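You operate a simulated robot arm through the tools that you are given. There is no shell and no other tool.

Carry out the task below with a simulated two-armed robot. There is one attempt and no reset: what you move stays moved.

JOB
Grease the three bearings on the bench, then rock the shaft twice.
Fine: turn each grease knob till a ring of grease shows, not till it lumps; the lever ends back.

Only the result counts: the job must be done as asked and must still hold three seconds after the hand-in. Knocking over, shifting, dropping, spilling or breaking anything else fails it.

ROBOT AND FRAMES
Two 7-joint arms with two-finger grippers on one trunk that stands fixed in place. Base frame: the origin is at the foot of the trunk, x ahead of it, y to its left, z up; the work surface is at about z = 0.88. Readings come in m, degrees, newtons and seconds.
The left shoulder is at [0.062, 0.216, 1.349], the right one opposite. With the tool pointing down near the work surface each hand reaches from about 0.14 to 0.82 m from the base axis, measured 20 degrees to its own side. Payload 3.43 kg a hand.
The tool frame of a hand sits at the grasp point between the pads (the TCP): z along the fingers, y along the line on which they close. The tips reach 0.02 m beyond it. The gripper opens to 0.124 m; its body begins 0.093 m behind the TCP.
Orientation is that of the tool frame in the base frame, as a unit quaternion [w, x, y, z]. With the fingers straight down and closing along the base's y, the tool's x points along the base's -x, its y along +y and its z along -z.

CONTROLS
- The arms move only by the tool servo_tool. It takes "left_plan", "right_plan" or both (then of equal length, played together; a hand with none holds still); each is a list of rows, each a list of 6 numbers: the shift along the base's x, y, z in m, then the turn, a rotation vector about the base's x, y, z in degrees. In form: [[tx, ty, tz, wx, wy, wz], ...]. A call has 1 to 20 rows; each row shifts and turns the commanded pose from where the row before left it. "left_claw" and "right_claw" are, for a hand that has rows, the opening in per cent of the stroke, from 0 (shut) to 100 (fully open), set as the call begins (left out, the last holds). A row lasts 0.2 s, in which the tool goes at most 0.05 m and 8.6 degrees; a call with a longer step from one row to the next is refused whole, and so is a gripper value outside its range. Where a pose cannot be reached the arm comes as near as it can. A force on the tool above 40 N (or 10 N above the force at the start of the call, whichever is more), or a blocked arm, ends the call early, and 0.2 s more pass. Each finger travels about 0.072 m/s and halts on what it meets, pressing with about 43 N; the grip force reading is that of the motor and also rises with nothing between the fingers. The clock runs only during rows and for 0.2 s after the last one: add rows that do not move to give the fingers time. It gives the time, the measured TCP pose, the force on the tool (base axes), the opening and the grip force at its end, in the units of the frame above (readings bear some noise), with the torque about the TCP (base axes, N m) and any sound that the robot's microphone picked up, and new pictures: "pictures" is both (left out), scene, wrist or none (wrist: the cameras of the hands that moved).
- Cameras (640 x 400 px; columns grow to the right, rows downward): "scene" is now at [0.1696, -0.0506, 1.522]; the picture's right is [-0.57, -0.82, 0.00], its down [-0.46, 0.32, -0.83] and it looks along [0.68, -0.47, -0.56] (base axes); focal length 336 px, centre (320, 200). "left" rides on the left gripper at [0.082, -0.014, -0.14] in its tool frame; the picture's right is [0.17, 0.99, 0.00], its down [-0.83, 0.14, -0.54] and it looks along [-0.53, 0.09, 0.84] (tool axes); focal length 243 px, centre (320, 200). "right" rides on the right gripper at [0.082, 0.014, -0.14] in its tool frame; the picture's right is [-0.17, 0.99, 0.00], its down [-0.83, -0.14, -0.54] and it looks along [-0.53, -0.09, 0.84] (tool axes); focal length 243 px, centre (320, 200). There is no depth. A picture from a camera that has moved, and an enlarged one, comes with that camera's place and axes in the base frame and with its lens.
- raise_lower(by): moves the trunk up (or, below 0, down) by that many m; the arms and the scene camera ride with it, the base frame stays. It gives what a move gives, with no picture.
- head_to(pan, tilt): turns the head with the scene camera to pan (to the left, within 80 degrees either way) and tilt (down, from -29 to 69), counted from straight ahead of the robot (the tilt from the chest, where the trunk bows). It gives what a move gives, and a new picture of the scene camera.
- inspect(camera, box): a new picture of the part [left, top, right, bottom] of that camera's present view, enlarged. The clock stands still meanwhile.
- job_done(): hands the job in; it is judged then, once.

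Nothing tells you positions but the pictures and the camera data. Unless the task says otherwise, let go and move clear before handing in.

The tools are called by a JSON object that holds its "op" and its "data". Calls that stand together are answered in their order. servo_tool: Moves the arms, as the interface text tells. Its arguments: {"type":"object","properties":{"left_plan":{"type":"array","items":{"type":"array","items":{"type":"number"}}},"left_claw":{"type":"number"},"right_plan":{"type":"array","items":{"type":"array","items":{"type":"number"}}},"right_claw":{"type":"number"},"pictures":{"type":"string","enum":["both","scene","wrist","none"]}},"required":[]} The other tools are called the same way: raise_lower (by) moves the trunk up or down; head_to (pan, tilt) turns the head that bears the scene camera; inspect (camera, box) takes an enlarged picture of a part of a camera's view; job_done () hands the job in.

At the start:

```text
clock: 0.0
left_ee_pos: [0.3528, -0.0353, 1.3362]
left_orientation: [0.0, 0.001, 1.0, 0.001]
left_wrist_force: [0.2, -0.2, 0.1]
left_wrist_torque: [0.01, 0.01, -0.01]
left_finger_gap: 0.1242
left_grip_force: 0.0
right_ee_pos: [0.3685, -0.5136, 1.3461]
right_orientation: [0.001, 0.0, 1.0, 0.0]
right_wrist_force: [1.1, 0.6, -0.2]
right_wrist_torque: [-0.01, 0.0, -0.04]
right_finger_gap: 0.1241
right_grip_force: 0.0
trunk travel left (down, up): [-0.5, 0.091]
head pan, tilt (commanded): [-35.0, 34.4]
```

scene: 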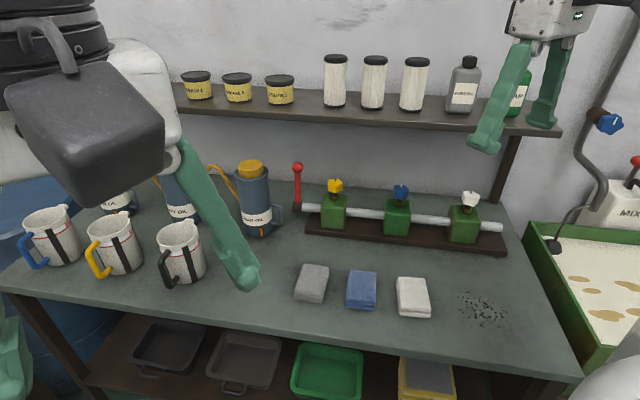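
right: 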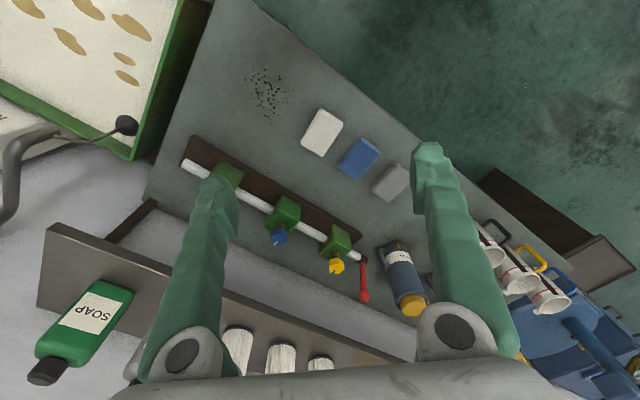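
left: 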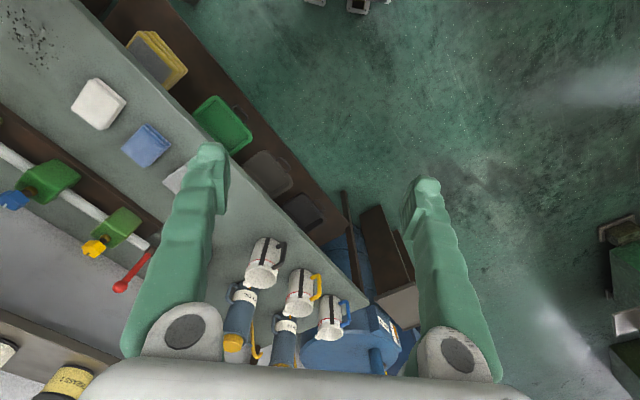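

I see a bench with three green bearing blocks on a shaft (yellow, blue and white knobs on top) and a red lever at the shaft's left end, standing upright. I'll look closer before moving.

{"op": "inspect", "data": {"camera": "scene", "box": [270, 140, 430, 240]}}

{"op": "inspect", "data": {"camera": "scene", "box": [380, 160, 540, 260]}}

{"op": "inspect", "data": {"camera": "right", "box": [170, 140, 410, 310]}}

```text
4.00 times, centred on (350, 190) of scene
camera zoom: at [0.1696, -0.0506, 1.522], right [-0.57, -0.82, 0.0], down [-0.46, 0.32, -0.83], along [0.68, -0.47, -0.56], focal length 1344 px, centre (200, 240)
```

zoom: 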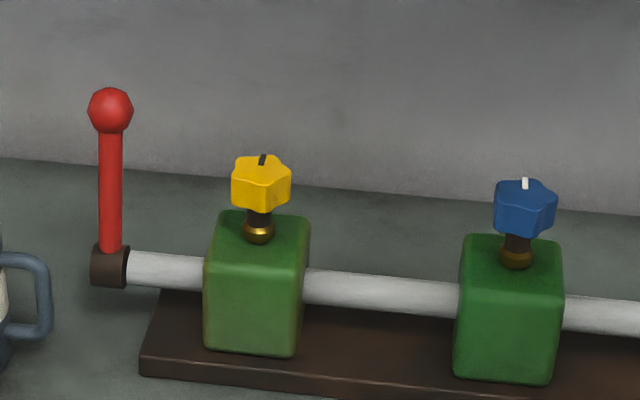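

```text
4.00 times, centred on (460, 210) of scene
camera zoom: at [0.1696, -0.0506, 1.522], right [-0.57, -0.82, 0.0], down [-0.46, 0.32, -0.83], along [0.68, -0.47, -0.56], focal length 1344 px, centre (-240, 160)
```

zoom: 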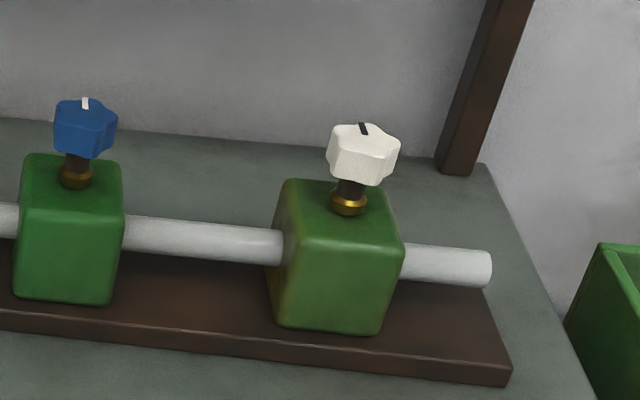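

```text
2.35 times, centred on (290, 225) of right
camera zoom: at [0.287, -0.5, 1.4864], right [0.17, 0.99, 0.0], down [0.83, -0.14, 0.54], along [0.53, -0.09, -0.84], focal length 571 px, centre (391, 141)
```

zoom: 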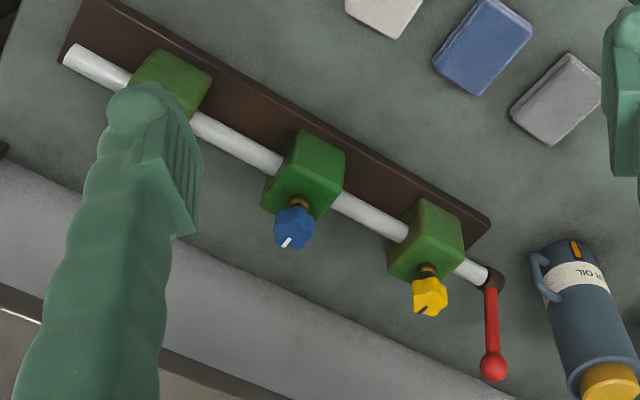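

The lever and the three knobs look to be around [0.89,-0.48] to [0.55,-0.81], below an overhanging shelf. I'll enlarge some more parts to fix the shelf and lever geometry before I move.

{"op": "inspect", "data": {"camera": "scene", "box": [160, 60, 360, 185]}}

{"op": "inspect", "data": {"camera": "scene", "box": [420, 60, 620, 185]}}

{"op": "inspect", "data": {"camera": "right", "box": [0, 180, 320, 380]}}

{"op": "inspect", "data": {"camera": "scene", "box": [310, 170, 370, 210]}}

```text
3.20 times, centred on (260, 122) of scene
camera zoom: at [0.1696, -0.0506, 1.522], right [-0.57, -0.82, 0.0], down [-0.46, 0.32, -0.83], along [0.68, -0.47, -0.56], focal length 1076 px, centre (512, 448)
```

zoom: 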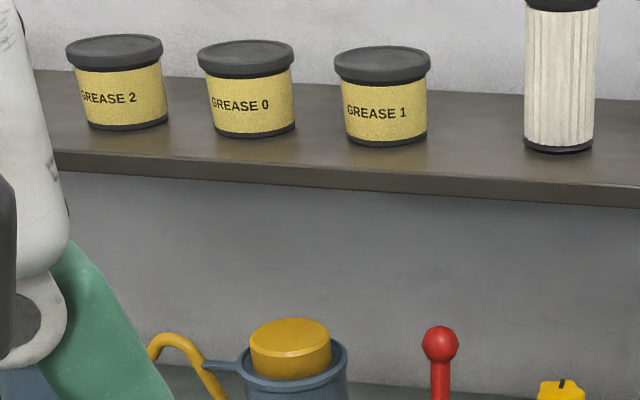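

```text
3.20 times, centred on (520, 122) of scene
camera zoom: at [0.1696, -0.0506, 1.522], right [-0.57, -0.82, 0.0], down [-0.46, 0.32, -0.83], along [0.68, -0.47, -0.56], focal length 1076 px, centre (-320, 448)
```

zoom: 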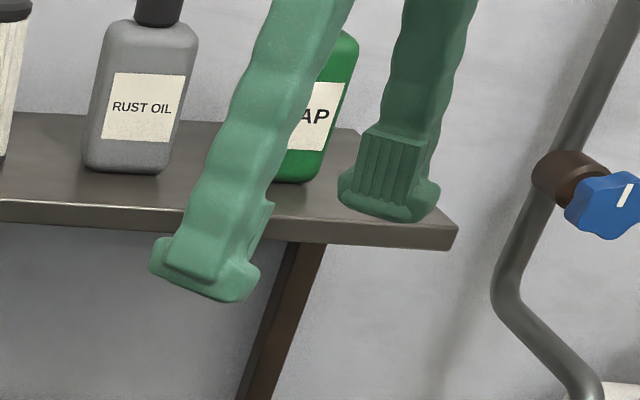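

```text
2.00 times, centred on (160, 280) of right
camera zoom: at [0.287, -0.5, 1.4864], right [0.17, 0.99, 0.0], down [0.83, -0.14, 0.54], along [0.53, -0.09, -0.84], focal length 485 px, centre (640, 40)
```

zoom: 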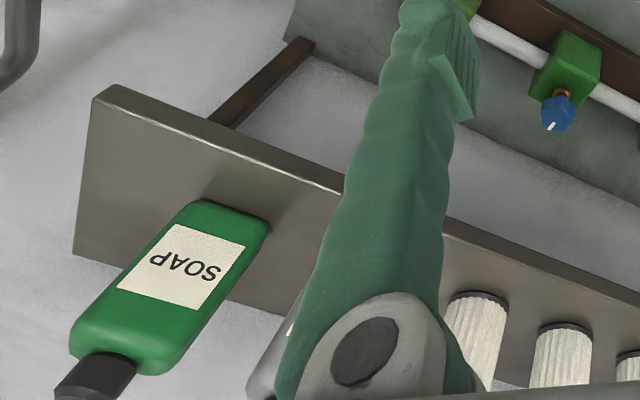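

```text
10.00 times, centred on (340, 190) of scene
camera zoom: at [0.1696, -0.0506, 1.522], right [-0.57, -0.82, 0.0], down [-0.46, 0.32, -0.83], along [0.68, -0.47, -0.56], focal length 3361 px, centre (120, 300)
```

zoom: 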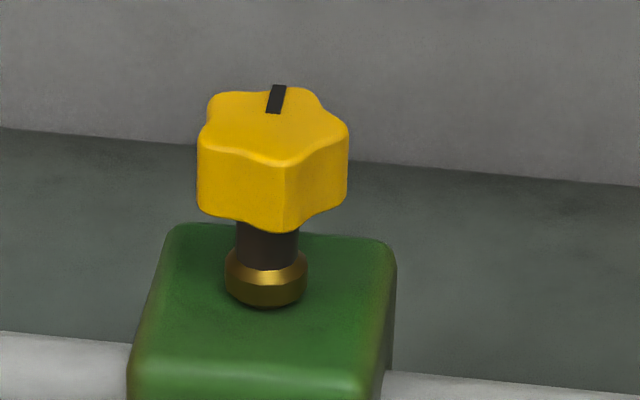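

The bearings lie along a line at about 45°, roughly at yellow [0.79,-0.54,1.03], blue [0.67,-0.67,1.03] and white [0.55,-0.80,1.03]. The lever ball is near [0.89,-0.48,1.06], and the shelf's front edge hangs directly above the shaft at z≈1.19, so I'll come in with the tool pitched up and from the front. First I tilt the right hand and bring it to a waypoint.

{"op": "servo_tool", "data": {"right_plan": [[0.02, 0.01, -0.02, 0, -8.33, 0], [0.03, 0.015, -0.02, 0, -8.33, 0], [0.03, 0.015, -0.02, 0, -8.33, 0], [0.03, 0.015, -0.02, 0, -8.33, 0], [0.03, 0.015, -0.02, 0, -8.33, 0], [0.03, 0.015, -0.02, 0, -8.33, 0], [0, 0, 0, 0, 0, -5], [0, 0, 0, 0, 0, -5]], "right_claw": 60, "pictures": "both"}}

```text
clock: 1.8
left_ee_pos: [0.354, -0.032, 1.3381]
left_orientation: [0.0, -0.002, 1.0, -0.001]
left_wrist_force: [-0.1, 0.0, 0.4]
left_wrist_torque: [-0.05, -0.01, -0.01]
left_finger_gap: 0.1241
left_grip_force: 0.1
right_ee_pos: [0.5397, -0.4268, 1.225]
right_orientation: [0.421, 0.078, 0.903, -0.037]
right_wrist_force: [0.3, 0.0, -0.4]
right_wrist_torque: [-0.02, 0.0, -0.01]
right_finger_gap: 0.0743
right_grip_force: 0.1
trunk travel left (down, up): [-0.5, 0.091]
head pan, tilt (commanded): [-35.0, 34.4]
camera scene: at [0.1704, -0.0484, 1.522], right [-0.57, -0.82, 0.0], down [-0.46, 0.32, -0.83], along [0.68, -0.47, -0.56], focal length 336 px, centre (320, 200)
camera right: at [0.3843, -0.3856, 1.2533], right [0.28, 0.95, 0.13], down [0.1, -0.16, 0.98], along [0.96, -0.26, -0.13], focal length 243 px, centre (320, 200)
```

scene: 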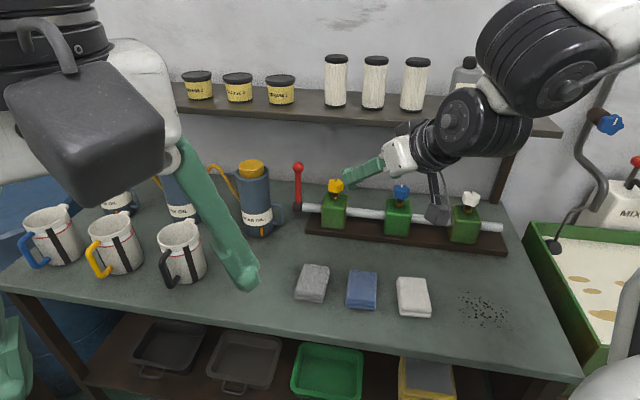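
right: 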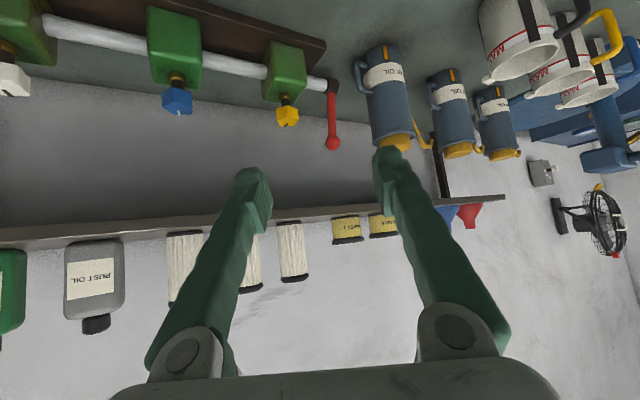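

The wrist picture agrees: yellow knob at about [0.794,-0.538,1.029]. I'm moving the right hand to a pre-grasp point 8 cm short of it, along the finger direction.

{"op": "servo_tool", "data": {"right_plan": [[0.0323, -0.0168, -0.0242, 0, 0, 0], [0.0323, -0.0168, -0.0242, 0, 0, 0], [0.0323, -0.0168, -0.0242, 0, 0, 0], [0.0323, -0.0168, -0.0242, 0, 0, 0], [0.0323, -0.0168, -0.0242, 0, 0, 0], [0.0323, -0.0168, -0.0242, 0, 0, 0], [0, 0, 0, 0, 0, 0]], "pictures": "both"}}

```text
clock: 3.4
left_ee_pos: [0.3524, -0.0344, 1.3365]
left_orientation: [0.0, 0.0, 1.0, -0.001]
left_wrist_force: [0.2, 0.1, -0.7]
left_wrist_torque: [-0.01, 0.01, -0.03]
left_finger_gap: 0.1239
left_grip_force: 0.0
right_ee_pos: [0.7331, -0.5285, 1.082]
right_orientation: [0.421, 0.078, 0.903, -0.037]
right_wrist_force: [-0.6, 0.5, -0.3]
right_wrist_torque: [-0.02, 0.01, 0.04]
right_finger_gap: 0.0745
right_grip_force: 0.1
trunk travel left (down, up): [-0.5, 0.091]
head pan, tilt (commanded): [-35.0, 34.4]
camera scene: at [0.1689, -0.0503, 1.5221], right [-0.57, -0.82, 0.0], down [-0.46, 0.32, -0.83], along [0.68, -0.47, -0.56], focal length 336 px, centre (320, 200)
camera right: at [0.5777, -0.4872, 1.1093], right [0.27, 0.95, 0.13], down [0.09, -0.16, 0.98], along [0.96, -0.26, -0.13], focal length 243 px, centre (320, 200)
```

scene: 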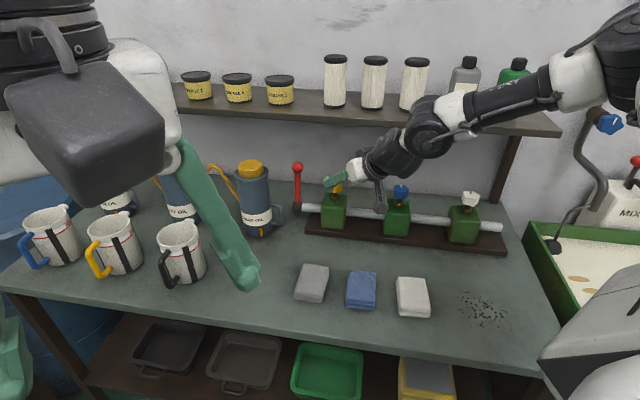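
right: 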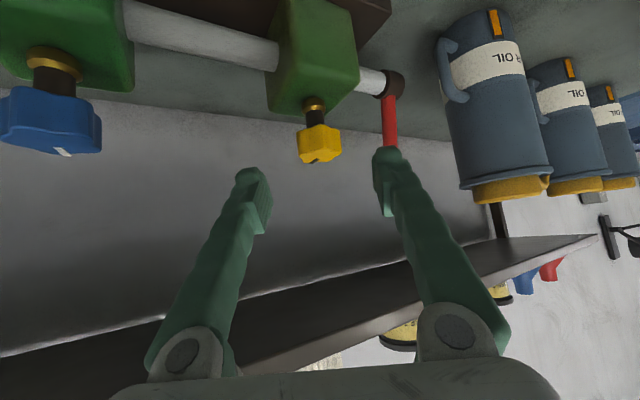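

I'm about 8 cm short of the yellow knob and lined up on it. I'll take a close look at the knob and its block before touching.

{"op": "inspect", "data": {"camera": "right", "box": [240, 70, 400, 170]}}

{"op": "inspect", "data": {"camera": "right", "box": [0, 60, 160, 160]}}

{"op": "inspect", "data": {"camera": "scene", "box": [280, 140, 440, 240]}}

```text
4.00 times, centred on (320, 120) of right
camera zoom: at [0.5777, -0.4872, 1.1093], right [0.27, 0.95, 0.13], down [0.09, -0.16, 0.98], along [0.96, -0.26, -0.13], focal length 970 px, centre (320, 520)
```

zoom: 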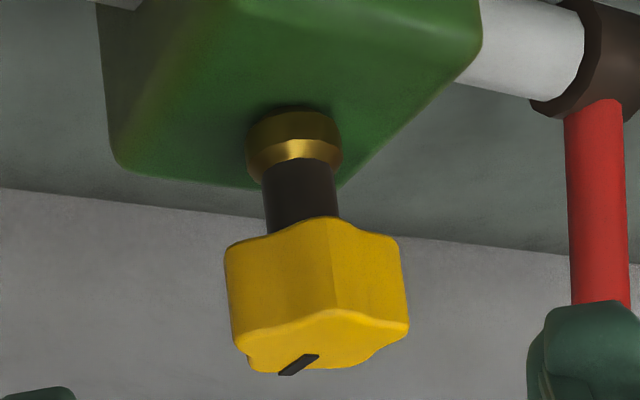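

```text
4.00 times, centred on (80, 110) of right
camera zoom: at [0.5777, -0.4872, 1.1093], right [0.27, 0.95, 0.13], down [0.09, -0.16, 0.98], along [0.96, -0.26, -0.13], focal length 970 px, centre (1280, 560)
```

zoom: 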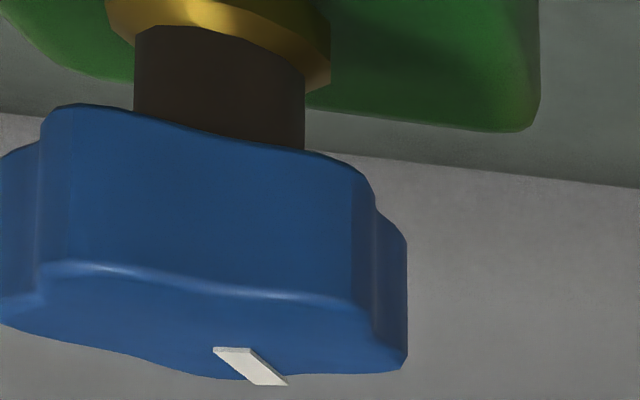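

```text
4.00 times, centred on (360, 190) of scene
camera zoom: at [0.1689, -0.0503, 1.5221], right [-0.57, -0.82, 0.0], down [-0.46, 0.32, -0.83], along [0.68, -0.47, -0.56], focal length 1344 px, centre (160, 240)
```

zoom: 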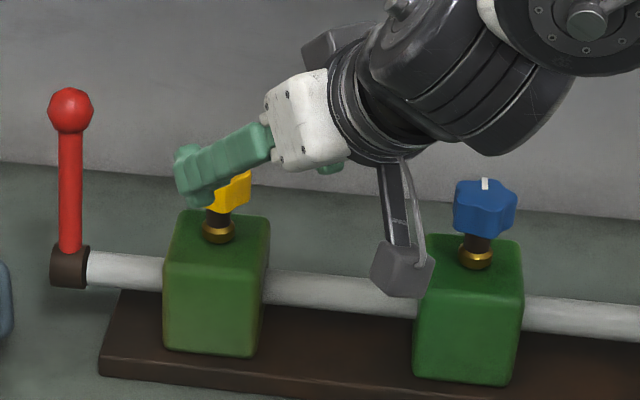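

The knob, its dark stem and the brass collar are clean, with no grease showing yet. I'll advance so the pads straddle the yellow knob.

{"op": "servo_tool", "data": {"right_plan": [[0.0203, -0.0033, -0.0175, 0, 0, 0], [0.0203, -0.0033, -0.0175, 0, 0, 0], [0.0203, -0.0033, -0.0175, 0, 0, 0], [0, 0, 0, 0, 0, 0]], "pictures": "both"}}

```text
clock: 4.4
left_ee_pos: [0.3526, -0.0343, 1.3371]
left_orientation: [0.0, -0.001, 1.0, 0.0]
left_wrist_force: [1.2, -0.1, -0.2]
left_wrist_torque: [-0.03, 0.02, 0.0]
left_finger_gap: 0.1239
left_grip_force: 0.1
right_ee_pos: [0.7928, -0.5388, 1.0291]
right_orientation: [0.42, 0.078, 0.903, -0.036]
right_wrist_force: [0.4, 1.0, 0.1]
right_wrist_torque: [0.0, 0.01, 0.01]
right_finger_gap: 0.0743
right_grip_force: 0.1
trunk travel left (down, up): [-0.5, 0.091]
head pan, tilt (commanded): [-35.0, 34.4]
camera scene: at [0.1694, -0.0507, 1.522], right [-0.57, -0.82, 0.0], down [-0.46, 0.32, -0.83], along [0.68, -0.47, -0.56], focal length 336 px, centre (320, 200)
camera right: at [0.6365, -0.4978, 1.0566], right [0.28, 0.95, 0.13], down [0.09, -0.16, 0.98], along [0.96, -0.26, -0.13], focal length 243 px, centre (320, 200)
```

scene: 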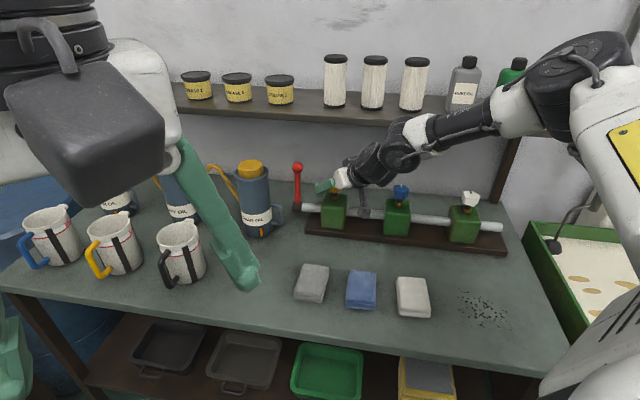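
right: 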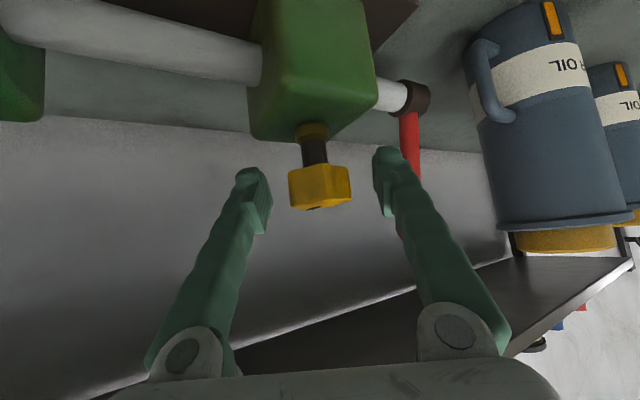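

The knob sits centred between the pads. I'm closing the gripper on it without moving.

{"op": "servo_tool", "data": {"right_plan": [[0, 0, 0, 0, 0, 0], [0, 0, 0, 0, 0, 0], [0, 0, 0, 0, 0, 0]], "right_claw": 0, "pictures": "wrist"}}

{"op": "inspect", "data": {"camera": "right", "box": [240, 100, 400, 220]}}

```text
clock: 5.2
left_ee_pos: [0.3541, -0.0344, 1.3371]
left_orientation: [0.0, 0.001, 1.0, 0.0]
left_wrist_force: [0.2, -0.1, 0.5]
left_wrist_torque: [-0.01, -0.01, 0.02]
left_finger_gap: 0.1242
left_grip_force: 0.1
right_ee_pos: [0.7914, -0.5395, 1.0297]
right_orientation: [0.421, 0.078, 0.903, -0.036]
right_wrist_force: [1.0, 1.9, -1.0]
right_wrist_torque: [0.17, -0.06, 0.03]
right_finger_gap: 0.0399
right_grip_force: 45.3
trunk travel left (down, up): [-0.5, 0.091]
head pan, tilt (commanded): [-35.0, 34.4]
camera right: at [0.6365, -0.4973, 1.0566], right [0.27, 0.95, 0.13], down [0.1, -0.16, 0.98], along [0.96, -0.26, -0.13], focal length 243 px, centre (320, 200)
```

right: 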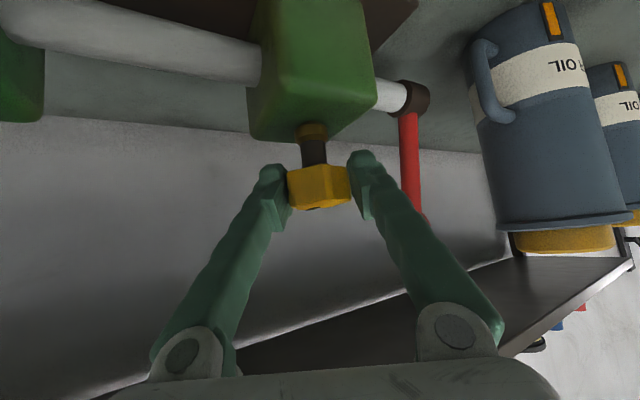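

```text
3.33 times, centred on (320, 160) of right
camera zoom: at [0.6365, -0.4973, 1.0566], right [0.27, 0.95, 0.13], down [0.1, -0.16, 0.98], along [0.96, -0.26, -0.13], focal length 809 px, centre (320, 333)
```

zoom: 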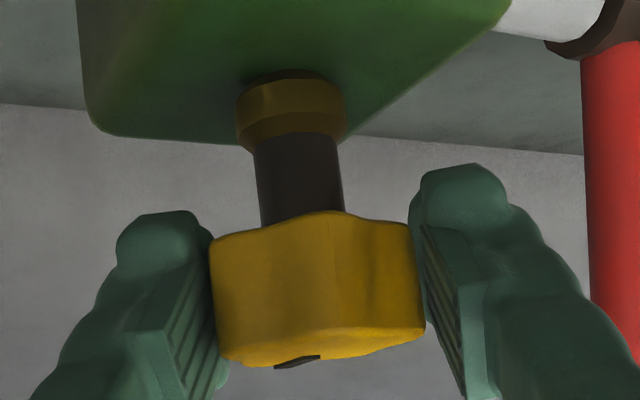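

The knob is gripped at 40 mm. I'll turn it clockwise (seen from above) by 24° and watch the collar.

{"op": "servo_tool", "data": {"right_plan": [[0, 0, 0, 0, 0, -8], [0, 0, 0, 0, 0, -8], [0, 0, 0, 0, 0, -8], [0, 0, 0, 0, 0, 0]], "pictures": "both"}}

{"op": "inspect", "data": {"camera": "right", "box": [240, 100, 400, 220]}}

```text
clock: 6.2
left_ee_pos: [0.3556, -0.0365, 1.3372]
left_orientation: [-0.001, -0.001, 1.0, 0.0]
left_wrist_force: [0.6, -0.2, 0.2]
left_wrist_torque: [-0.01, 0.03, -0.03]
left_finger_gap: 0.124
left_grip_force: 0.2
right_ee_pos: [0.7978, -0.5411, 1.0296]
right_orientation: [0.406, 0.267, 0.865, -0.124]
right_wrist_force: [26.8, -13.7, 3.7]
right_wrist_torque: [-0.88, -1.01, 0.56]
right_finger_gap: 0.0367
right_grip_force: 45.0
trunk travel left (down, up): [-0.5, 0.091]
head pan, tilt (commanded): [-35.0, 34.4]
camera scene: at [0.173, -0.0526, 1.5217], right [-0.57, -0.82, 0.0], down [-0.46, 0.32, -0.82], along [0.68, -0.47, -0.57], focal length 336 px, centre (320, 200)
camera right: at [0.672, -0.4406, 1.0556], right [0.64, 0.76, 0.13], down [0.02, -0.18, 0.98], along [0.77, -0.63, -0.13], focal length 243 px, centre (320, 200)
```

scene: 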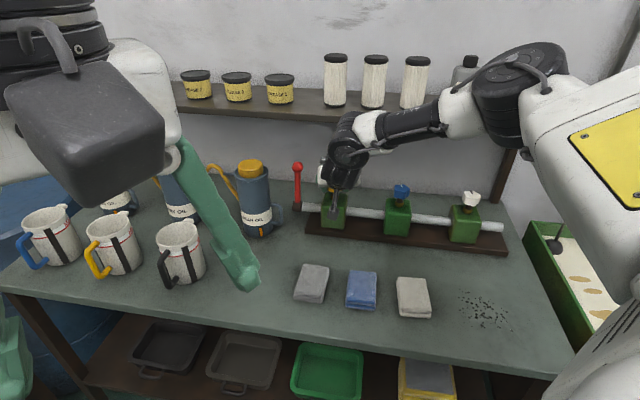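
right: 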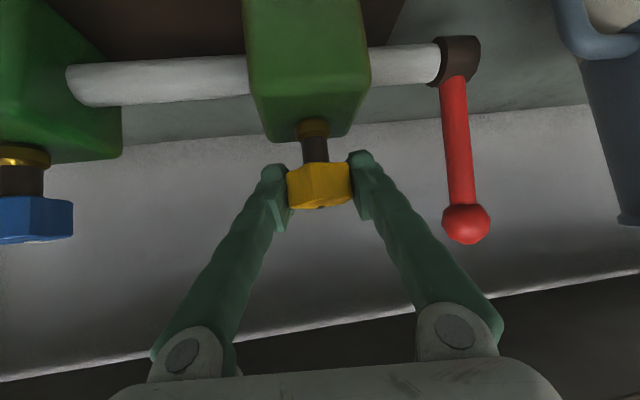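

```text
3.33 times, centred on (320, 160) of right
camera zoom: at [0.672, -0.4406, 1.0556], right [0.64, 0.76, 0.13], down [0.02, -0.18, 0.98], along [0.77, -0.63, -0.13], focal length 809 px, centre (320, 333)
```

zoom: 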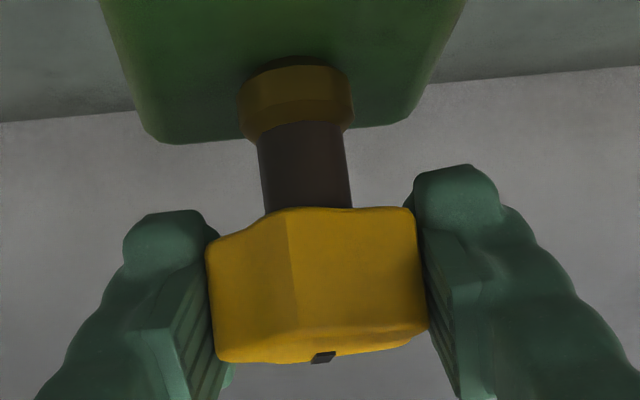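

The mark and the facets kept their world direction, so the pads slipped around a knob that did not turn clockwise (reaction +0.56 Nm). I'll open the pads, let the arm relax and look again.

{"op": "servo_tool", "data": {"right_plan": [[0, 0, 0, 0, 0, 0], [0, 0, 0, 0, 0, 0]], "right_claw": 55, "pictures": "wrist"}}

{"op": "inspect", "data": {"camera": "right", "box": [240, 110, 400, 220]}}

```text
clock: 6.8
left_ee_pos: [0.3545, -0.0354, 1.3358]
left_orientation: [-0.001, -0.001, 1.0, 0.0]
left_wrist_force: [0.0, 0.6, -0.6]
left_wrist_torque: [0.02, 0.02, 0.03]
left_finger_gap: 0.1242
left_grip_force: 0.1
right_ee_pos: [0.7924, -0.5388, 1.0266]
right_orientation: [0.401, 0.265, 0.868, -0.123]
right_wrist_force: [0.0, 0.4, -0.4]
right_wrist_torque: [0.0, 0.0, -0.02]
right_finger_gap: 0.0685
right_grip_force: 0.0
trunk travel left (down, up): [-0.5, 0.091]
head pan, tilt (commanded): [-35.0, 34.4]
camera right: at [0.6682, -0.4388, 1.0542], right [0.64, 0.76, 0.13], down [0.03, -0.18, 0.98], along [0.77, -0.62, -0.14], focal length 243 px, centre (320, 200)
```

right: 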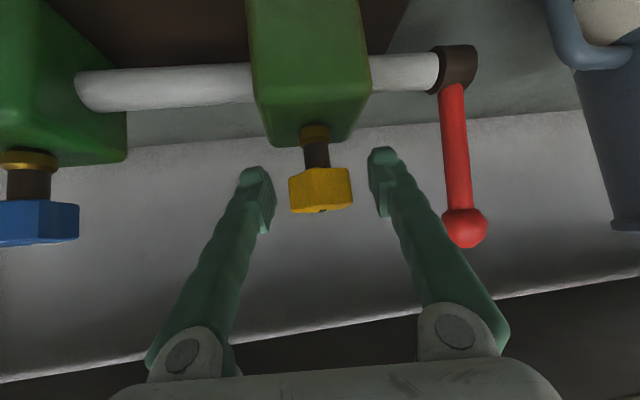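

```text
3.64 times, centred on (320, 165) of right
camera zoom: at [0.6682, -0.4388, 1.0542], right [0.64, 0.76, 0.13], down [0.03, -0.18, 0.98], along [0.77, -0.62, -0.14], focal length 882 px, centre (320, 327)
```

zoom: 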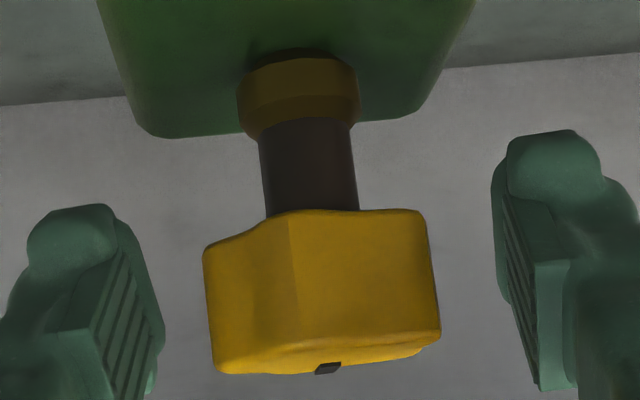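

The yellow knob has not moved and its axis is at about [0.795,-0.539]. I'll re-grip here, where a pair of lobes sits flat on the pads, and try a small counter-clockwise turn.

{"op": "servo_tool", "data": {"right_plan": [[0.002, -0.001, 0, 0, 0, 0], [0, 0, 0, 0, 0, 0], [0, 0, 0, 0, 0, 0]], "right_claw": 0, "pictures": "none"}}

{"op": "servo_tool", "data": {"right_plan": [[0, 0, 0, 0, 0, 6], [0, 0, 0, 0, 0, 6], [0, 0, 0, 0, 0, 0]], "pictures": "wrist"}}

{"op": "inspect", "data": {"camera": "right", "box": [240, 110, 400, 220]}}

```text
clock: 7.6
left_ee_pos: [0.3535, -0.0359, 1.3364]
left_orientation: [0.001, -0.002, 1.0, 0.0]
left_wrist_force: [0.6, -0.2, -0.4]
left_wrist_torque: [0.02, -0.02, 0.03]
left_finger_gap: 0.124
left_grip_force: 0.0
right_ee_pos: [0.7955, -0.5419, 1.0296]
right_orientation: [0.403, 0.265, 0.867, -0.124]
right_wrist_force: [2.3, -4.3, 0.9]
right_wrist_torque: [-0.07, 0.09, 0.23]
right_finger_gap: 0.0377
right_grip_force: 45.2
trunk travel left (down, up): [-0.5, 0.091]
head pan, tilt (commanded): [-35.0, 34.4]
```

```text
clock: 8.4
left_ee_pos: [0.3546, -0.0345, 1.3377]
left_orientation: [-0.001, 0.0, 1.0, 0.0]
left_wrist_force: [0.5, -0.2, -0.6]
left_wrist_torque: [-0.02, 0.02, -0.03]
left_finger_gap: 0.1239
left_grip_force: 0.1
right_ee_pos: [0.796, -0.5411, 1.028]
right_orientation: [0.414, 0.173, 0.89, -0.08]
right_wrist_force: [5.9, -8.9, 1.7]
right_wrist_torque: [-0.02, -0.26, -0.01]
right_finger_gap: 0.0372
right_grip_force: 44.5
trunk travel left (down, up): [-0.5, 0.091]
head pan, tilt (commanded): [-35.0, 34.4]
camera right: at [0.653, -0.4687, 1.0557], right [0.47, 0.87, 0.13], down [0.06, -0.17, 0.98], along [0.88, -0.45, -0.13], focal length 243 px, centre (320, 200)
```

right: 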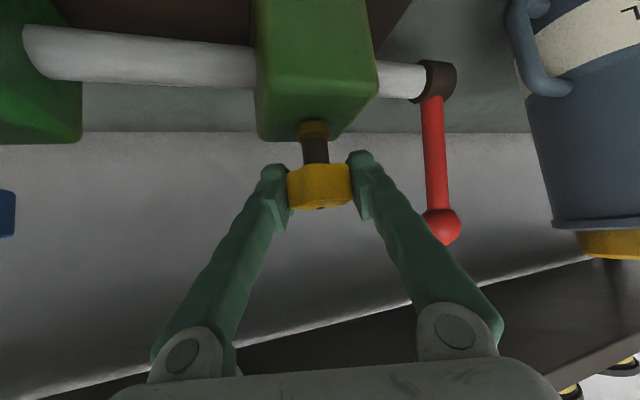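

```text
3.64 times, centred on (320, 165) of right
camera zoom: at [0.653, -0.4687, 1.0557], right [0.47, 0.87, 0.13], down [0.06, -0.17, 0.98], along [0.88, -0.45, -0.13], focal length 882 px, centre (320, 327)
```

zoom: 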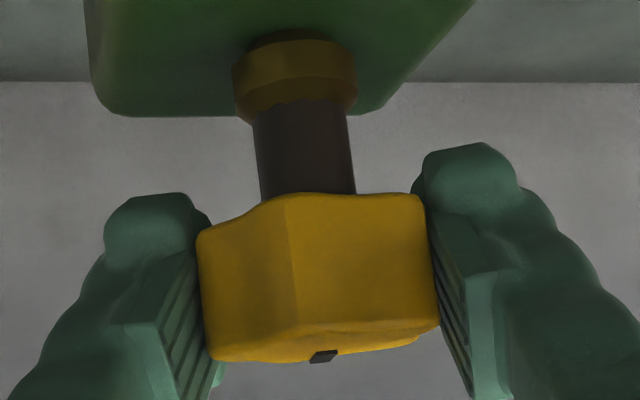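

The knob followed the hand counter-clockwise with hardly any torque, so counter-clockwise is the free direction. Total so far is about 12°, and I'll continue in 24° bites.

{"op": "servo_tool", "data": {"right_plan": [[0, 0, 0, 0, 0, 8], [0, 0, 0, 0, 0, 8], [0, 0, 0, 0, 0, 8], [0, 0, 0, 0, 0, 0]], "pictures": "wrist"}}

{"op": "inspect", "data": {"camera": "right", "box": [240, 60, 400, 220]}}

```text
clock: 9.4
left_ee_pos: [0.3537, -0.0355, 1.3377]
left_orientation: [0.0, -0.001, 1.0, 0.001]
left_wrist_force: [-0.8, -0.1, -0.3]
left_wrist_torque: [0.03, 0.01, -0.02]
left_finger_gap: 0.124
left_grip_force: 0.0
right_ee_pos: [0.7965, -0.5406, 1.0284]
right_orientation: [0.424, -0.016, 0.906, 0.007]
right_wrist_force: [6.9, -7.9, 1.9]
right_wrist_torque: [-0.22, -0.49, 0.06]
right_finger_gap: 0.0371
right_grip_force: 45.4
trunk travel left (down, up): [-0.5, 0.091]
head pan, tilt (commanded): [-35.0, 34.4]
camera right: at [0.6362, -0.533, 1.0554], right [0.07, 0.99, 0.13], down [0.12, -0.13, 0.98], along [0.99, -0.05, -0.13], focal length 243 px, centre (320, 200)
```

right: 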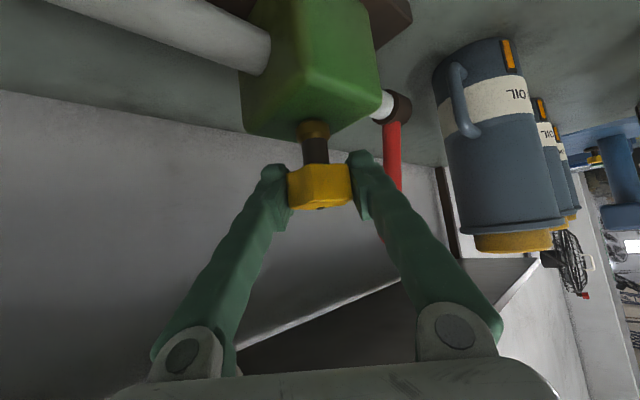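

```text
2.50 times, centred on (320, 140) of right
camera zoom: at [0.6362, -0.533, 1.0554], right [0.07, 0.99, 0.13], down [0.12, -0.13, 0.98], along [0.99, -0.05, -0.13], focal length 606 px, centre (320, 350)
```

zoom: 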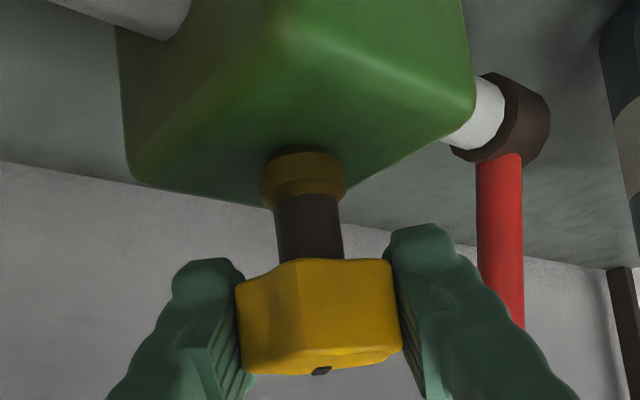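

The total is about 36° with nothing on the collar or shaft yet. I'll carry on a little further counter-clockwise and look again.

{"op": "servo_tool", "data": {"right_plan": [[0, 0, 0, 0, 0, 8], [0, 0, 0, 0, 0, 8], [0, 0, 0, 0, 0, 0]], "pictures": "both"}}

{"op": "inspect", "data": {"camera": "right", "box": [240, 60, 400, 220]}}

{"op": "inspect", "data": {"camera": "scene", "box": [280, 150, 440, 250]}}

```text
clock: 10.2
left_ee_pos: [0.3539, -0.036, 1.3372]
left_orientation: [0.0, 0.0, 1.0, 0.0]
left_wrist_force: [0.1, 0.4, 0.1]
left_wrist_torque: [0.0, 0.01, 0.0]
left_finger_gap: 0.1241
left_grip_force: 0.0
right_ee_pos: [0.7971, -0.5408, 1.0287]
right_orientation: [0.418, -0.142, 0.895, 0.066]
right_wrist_force: [10.0, -7.0, 3.5]
right_wrist_torque: [0.03, -0.55, -0.01]
right_finger_gap: 0.0372
right_grip_force: 44.6
trunk travel left (down, up): [-0.5, 0.091]
head pan, tilt (commanded): [-35.0, 34.4]
camera scene: at [0.1705, -0.0515, 1.5219], right [-0.57, -0.82, 0.0], down [-0.46, 0.32, -0.82], along [0.68, -0.47, -0.57], focal length 336 px, centre (320, 200)
camera right: at [0.6404, -0.5773, 1.0554], right [-0.2, 0.97, 0.13], down [0.16, -0.1, 0.98], along [0.97, 0.22, -0.13], focal length 243 px, centre (320, 200)
```

scene: 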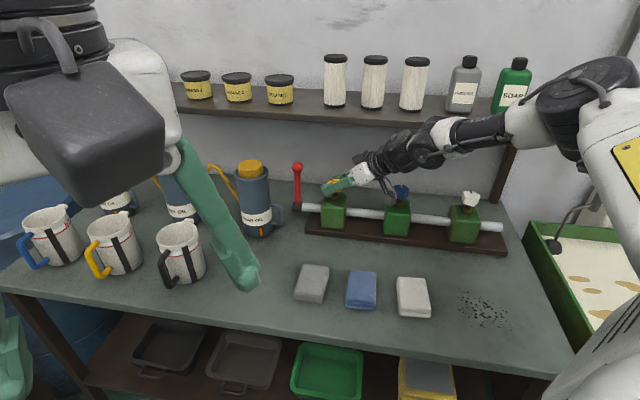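
right: 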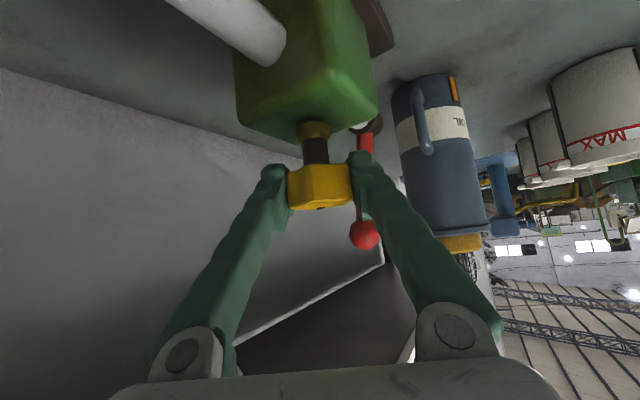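

```text
2.50 times, centred on (320, 140) of right
camera zoom: at [0.6404, -0.5773, 1.0554], right [-0.2, 0.97, 0.13], down [0.16, -0.1, 0.98], along [0.97, 0.22, -0.13], focal length 606 px, centre (320, 350)
```

zoom: 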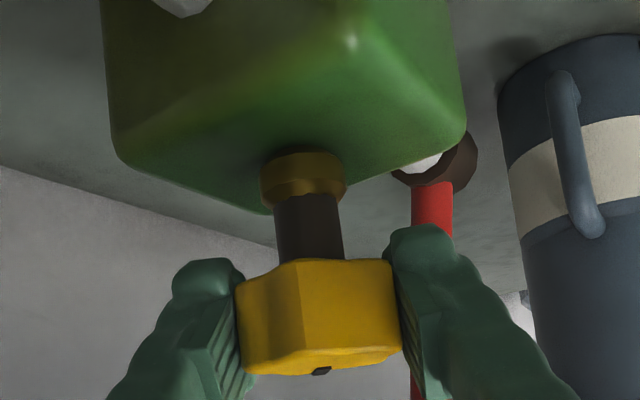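

```text
4.00 times, centred on (360, 200) of scene
camera zoom: at [0.1705, -0.0515, 1.5219], right [-0.57, -0.82, 0.0], down [-0.46, 0.32, -0.82], along [0.68, -0.47, -0.57], focal length 1344 px, centre (160, 200)
```

zoom: 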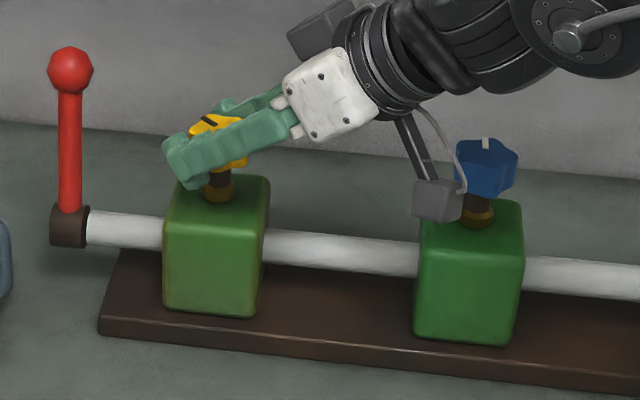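

The scene view confirms the mark has swung about 52° counter-clockwise, with no grease yet. I'll open, swing the hand back 72° around the knob (two lobe steps, so the lobes seat the same way), and re-grip.

{"op": "servo_tool", "data": {"right_plan": [[0, 0, 0, 0, 0, 0], [0, 0, 0, 0, 0, 0], [0, 0, 0, 0, 0, -8], [0, 0, 0, 0, 0, -8], [0, 0, 0, 0, 0, -8], [0, 0, 0, 0, 0, -8], [0, 0, 0, 0, 0, -8], [0, 0, 0, 0, 0, -8], [0, 0, 0, 0, 0, -8], [0, 0, 0, 0, 0, -8], [0, 0, 0, 0, 0, -8], [0, 0, 0, 0, 0, 0]], "right_claw": 55, "pictures": "both"}}

{"op": "inspect", "data": {"camera": "right", "box": [240, 60, 400, 220]}}

```text
clock: 12.8
left_ee_pos: [0.3526, -0.0343, 1.3375]
left_orientation: [0.0, 0.0, 1.0, 0.0]
left_wrist_force: [-0.1, 0.3, -0.6]
left_wrist_torque: [-0.01, -0.02, 0.01]
left_finger_gap: 0.1243
left_grip_force: 0.0
right_ee_pos: [0.7816, -0.5472, 1.0364]
right_orientation: [0.378, 0.41, 0.808, -0.189]
right_wrist_force: [1.7, 1.6, -0.3]
right_wrist_torque: [-0.01, 0.08, -0.03]
right_finger_gap: 0.0698
right_grip_force: 1.8
right hand out of reach, approached as far as the arm can: row 11
trunk travel left (down, up): [-0.5, 0.091]
head pan, tilt (commanded): [-35.0, 34.4]
camera scene: at [0.1701, -0.0497, 1.5219], right [-0.57, -0.82, 0.0], down [-0.46, 0.32, -0.83], along [0.68, -0.47, -0.56], focal length 336 px, centre (320, 200)
camera right: at [0.6979, -0.4098, 1.062], right [0.86, 0.5, 0.13], down [-0.04, -0.18, 0.98], along [0.51, -0.85, -0.13], focal length 243 px, centre (320, 200)
```

scene: 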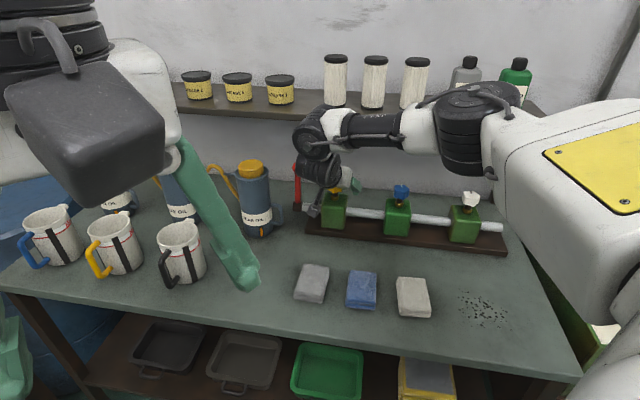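
right: 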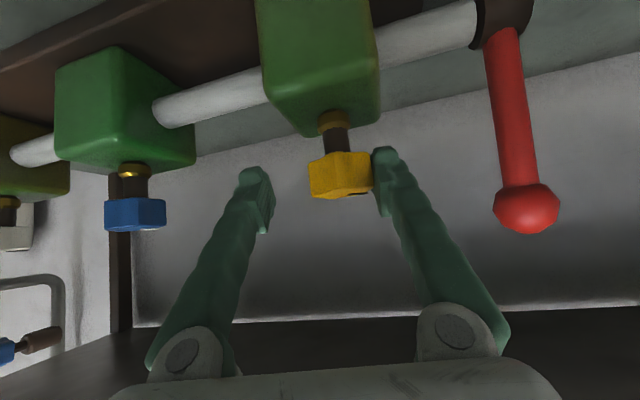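

```text
2.50 times, centred on (320, 140) of right
camera zoom: at [0.6979, -0.4098, 1.062], right [0.86, 0.5, 0.13], down [-0.04, -0.18, 0.98], along [0.51, -0.85, -0.13], focal length 606 px, centre (320, 350)
```

zoom: 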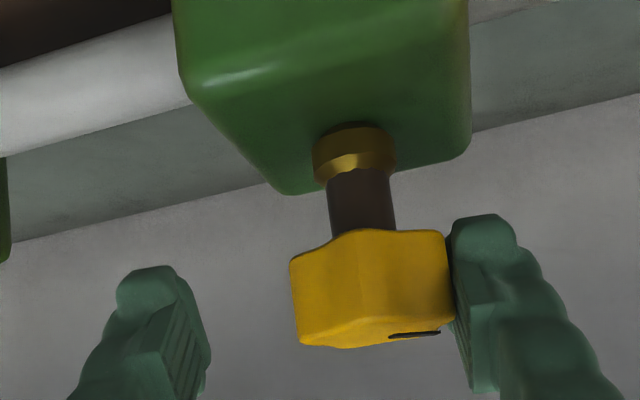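

The arm can't quite reach a -56° heading; the hand pulled back about 1.5 cm and the left finger lies near the knob. I'll swing back 8° to where the reach is good and check the alignment before gripping.

{"op": "servo_tool", "data": {"right_plan": [[0, 0, 0, 0, 0, 8], [0, 0, 0, 0, 0, 0]], "pictures": "wrist"}}

```text
clock: 13.4
left_ee_pos: [0.3537, -0.0338, 1.3376]
left_orientation: [0.0, 0.0, 1.0, 0.0]
left_wrist_force: [0.4, -0.2, -0.4]
left_wrist_torque: [-0.01, 0.03, 0.0]
left_finger_gap: 0.1239
left_grip_force: 0.1
right_ee_pos: [0.7801, -0.5485, 1.0358]
right_orientation: [0.389, 0.353, 0.835, -0.165]
right_wrist_force: [1.7, 1.6, -0.5]
right_wrist_torque: [0.04, 0.0, -0.02]
right_finger_gap: 0.0693
right_grip_force: 1.0
trunk travel left (down, up): [-0.5, 0.091]
head pan, tilt (commanded): [-35.0, 34.4]
camera right: at [0.6802, -0.4233, 1.0621], right [0.78, 0.61, 0.13], down [-0.02, -0.18, 0.98], along [0.62, -0.77, -0.13], focal length 243 px, centre (320, 200)
```

right: 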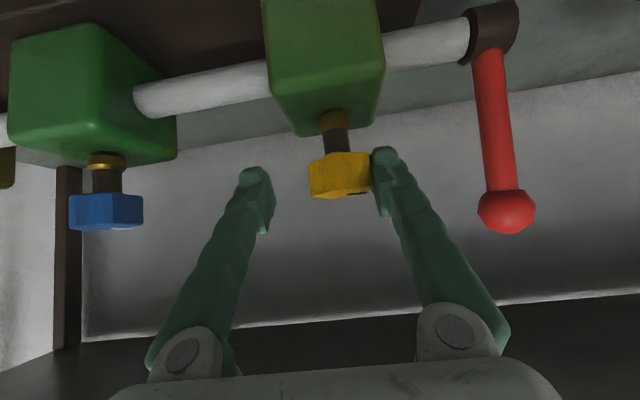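

The command was re-based to the reached pose, so I'll shift the hand back so the TCP is on the knob axis at about [0.796,-0.540,1.028].

{"op": "servo_tool", "data": {"right_plan": [[0.008, 0.0042, -0.0037, 0, 0, 0], [0.008, 0.0042, -0.0037, 0, 0, 0], [0, 0, 0, 0, 0, 0]], "pictures": "wrist"}}

```text
clock: 14.2
left_ee_pos: [0.3528, -0.0351, 1.3369]
left_orientation: [0.0, 0.0, 1.0, -0.001]
left_wrist_force: [0.3, 0.7, -0.7]
left_wrist_torque: [0.01, 0.0, 0.01]
left_finger_gap: 0.1239
left_grip_force: 0.1
right_ee_pos: [0.7958, -0.5409, 1.0291]
right_orientation: [0.389, 0.354, 0.834, -0.164]
right_wrist_force: [-0.3, 0.5, 0.8]
right_wrist_torque: [-0.01, -0.03, 0.0]
right_finger_gap: 0.068
right_grip_force: 0.1
trunk travel left (down, up): [-0.5, 0.091]
head pan, tilt (commanded): [-35.0, 34.4]
camera right: at [0.6953, -0.4161, 1.0556], right [0.78, 0.61, 0.13], down [-0.02, -0.18, 0.98], along [0.62, -0.77, -0.13], focal length 243 px, centre (320, 200)
```

right: 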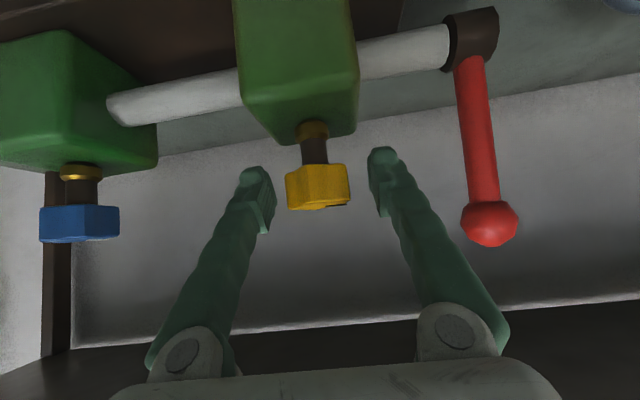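

It's centred again at a heading of about -46°. I'll close on the knob and turn another 32° counter-clockwise.

{"op": "servo_tool", "data": {"right_plan": [[0, 0, 0, 0, 0, 0], [0, 0, 0, 0, 0, 0], [0, 0, 0, 0, 0, 0], [0, 0, 0, 0, 0, 8], [0, 0, 0, 0, 0, 8], [0, 0, 0, 0, 0, 8], [0, 0, 0, 0, 0, 8], [0, 0, 0, 0, 0, 0]], "right_claw": 0, "pictures": "wrist"}}

{"op": "inspect", "data": {"camera": "right", "box": [240, 60, 400, 220]}}

```text
clock: 16.0
left_ee_pos: [0.3543, -0.0357, 1.3366]
left_orientation: [0.0, 0.0, 1.0, 0.002]
left_wrist_force: [0.3, -0.5, -0.9]
left_wrist_torque: [0.02, -0.01, -0.03]
left_finger_gap: 0.1241
left_grip_force: 0.0
right_ee_pos: [0.7966, -0.5413, 1.0267]
right_orientation: [0.42, 0.11, 0.9, -0.051]
right_wrist_force: [-0.5, -8.6, 0.9]
right_wrist_torque: [0.12, -0.01, 0.04]
right_finger_gap: 0.0365
right_grip_force: 45.2
trunk travel left (down, up): [-0.5, 0.091]
head pan, tilt (commanded): [-35.0, 34.4]
camera right: at [0.6451, -0.4896, 1.0544], right [0.34, 0.93, 0.13], down [0.08, -0.16, 0.98], along [0.94, -0.32, -0.13], focal length 243 px, centre (320, 200)
```

right: 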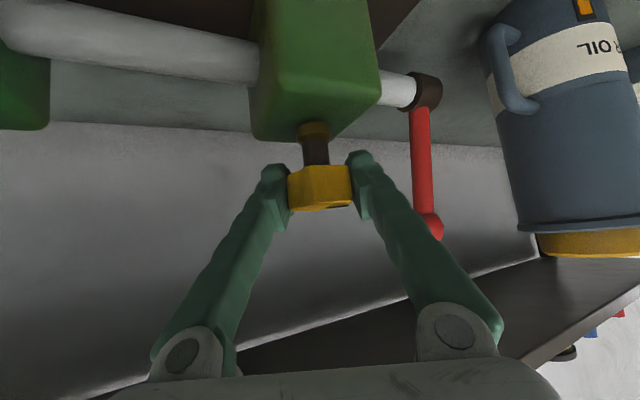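

```text
2.50 times, centred on (320, 140) of right
camera zoom: at [0.6451, -0.4896, 1.0544], right [0.34, 0.93, 0.13], down [0.08, -0.16, 0.98], along [0.94, -0.32, -0.13], focal length 606 px, centre (320, 350)
```

zoom: 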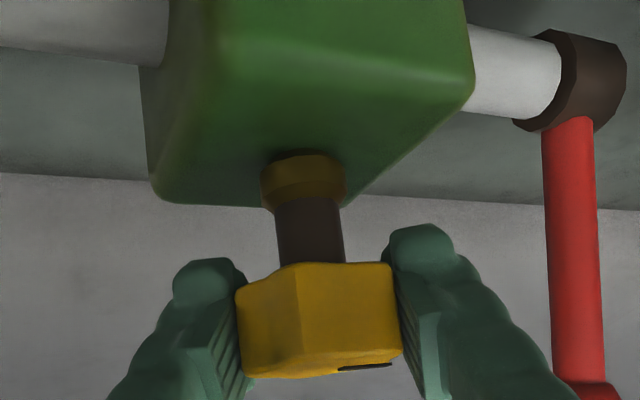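

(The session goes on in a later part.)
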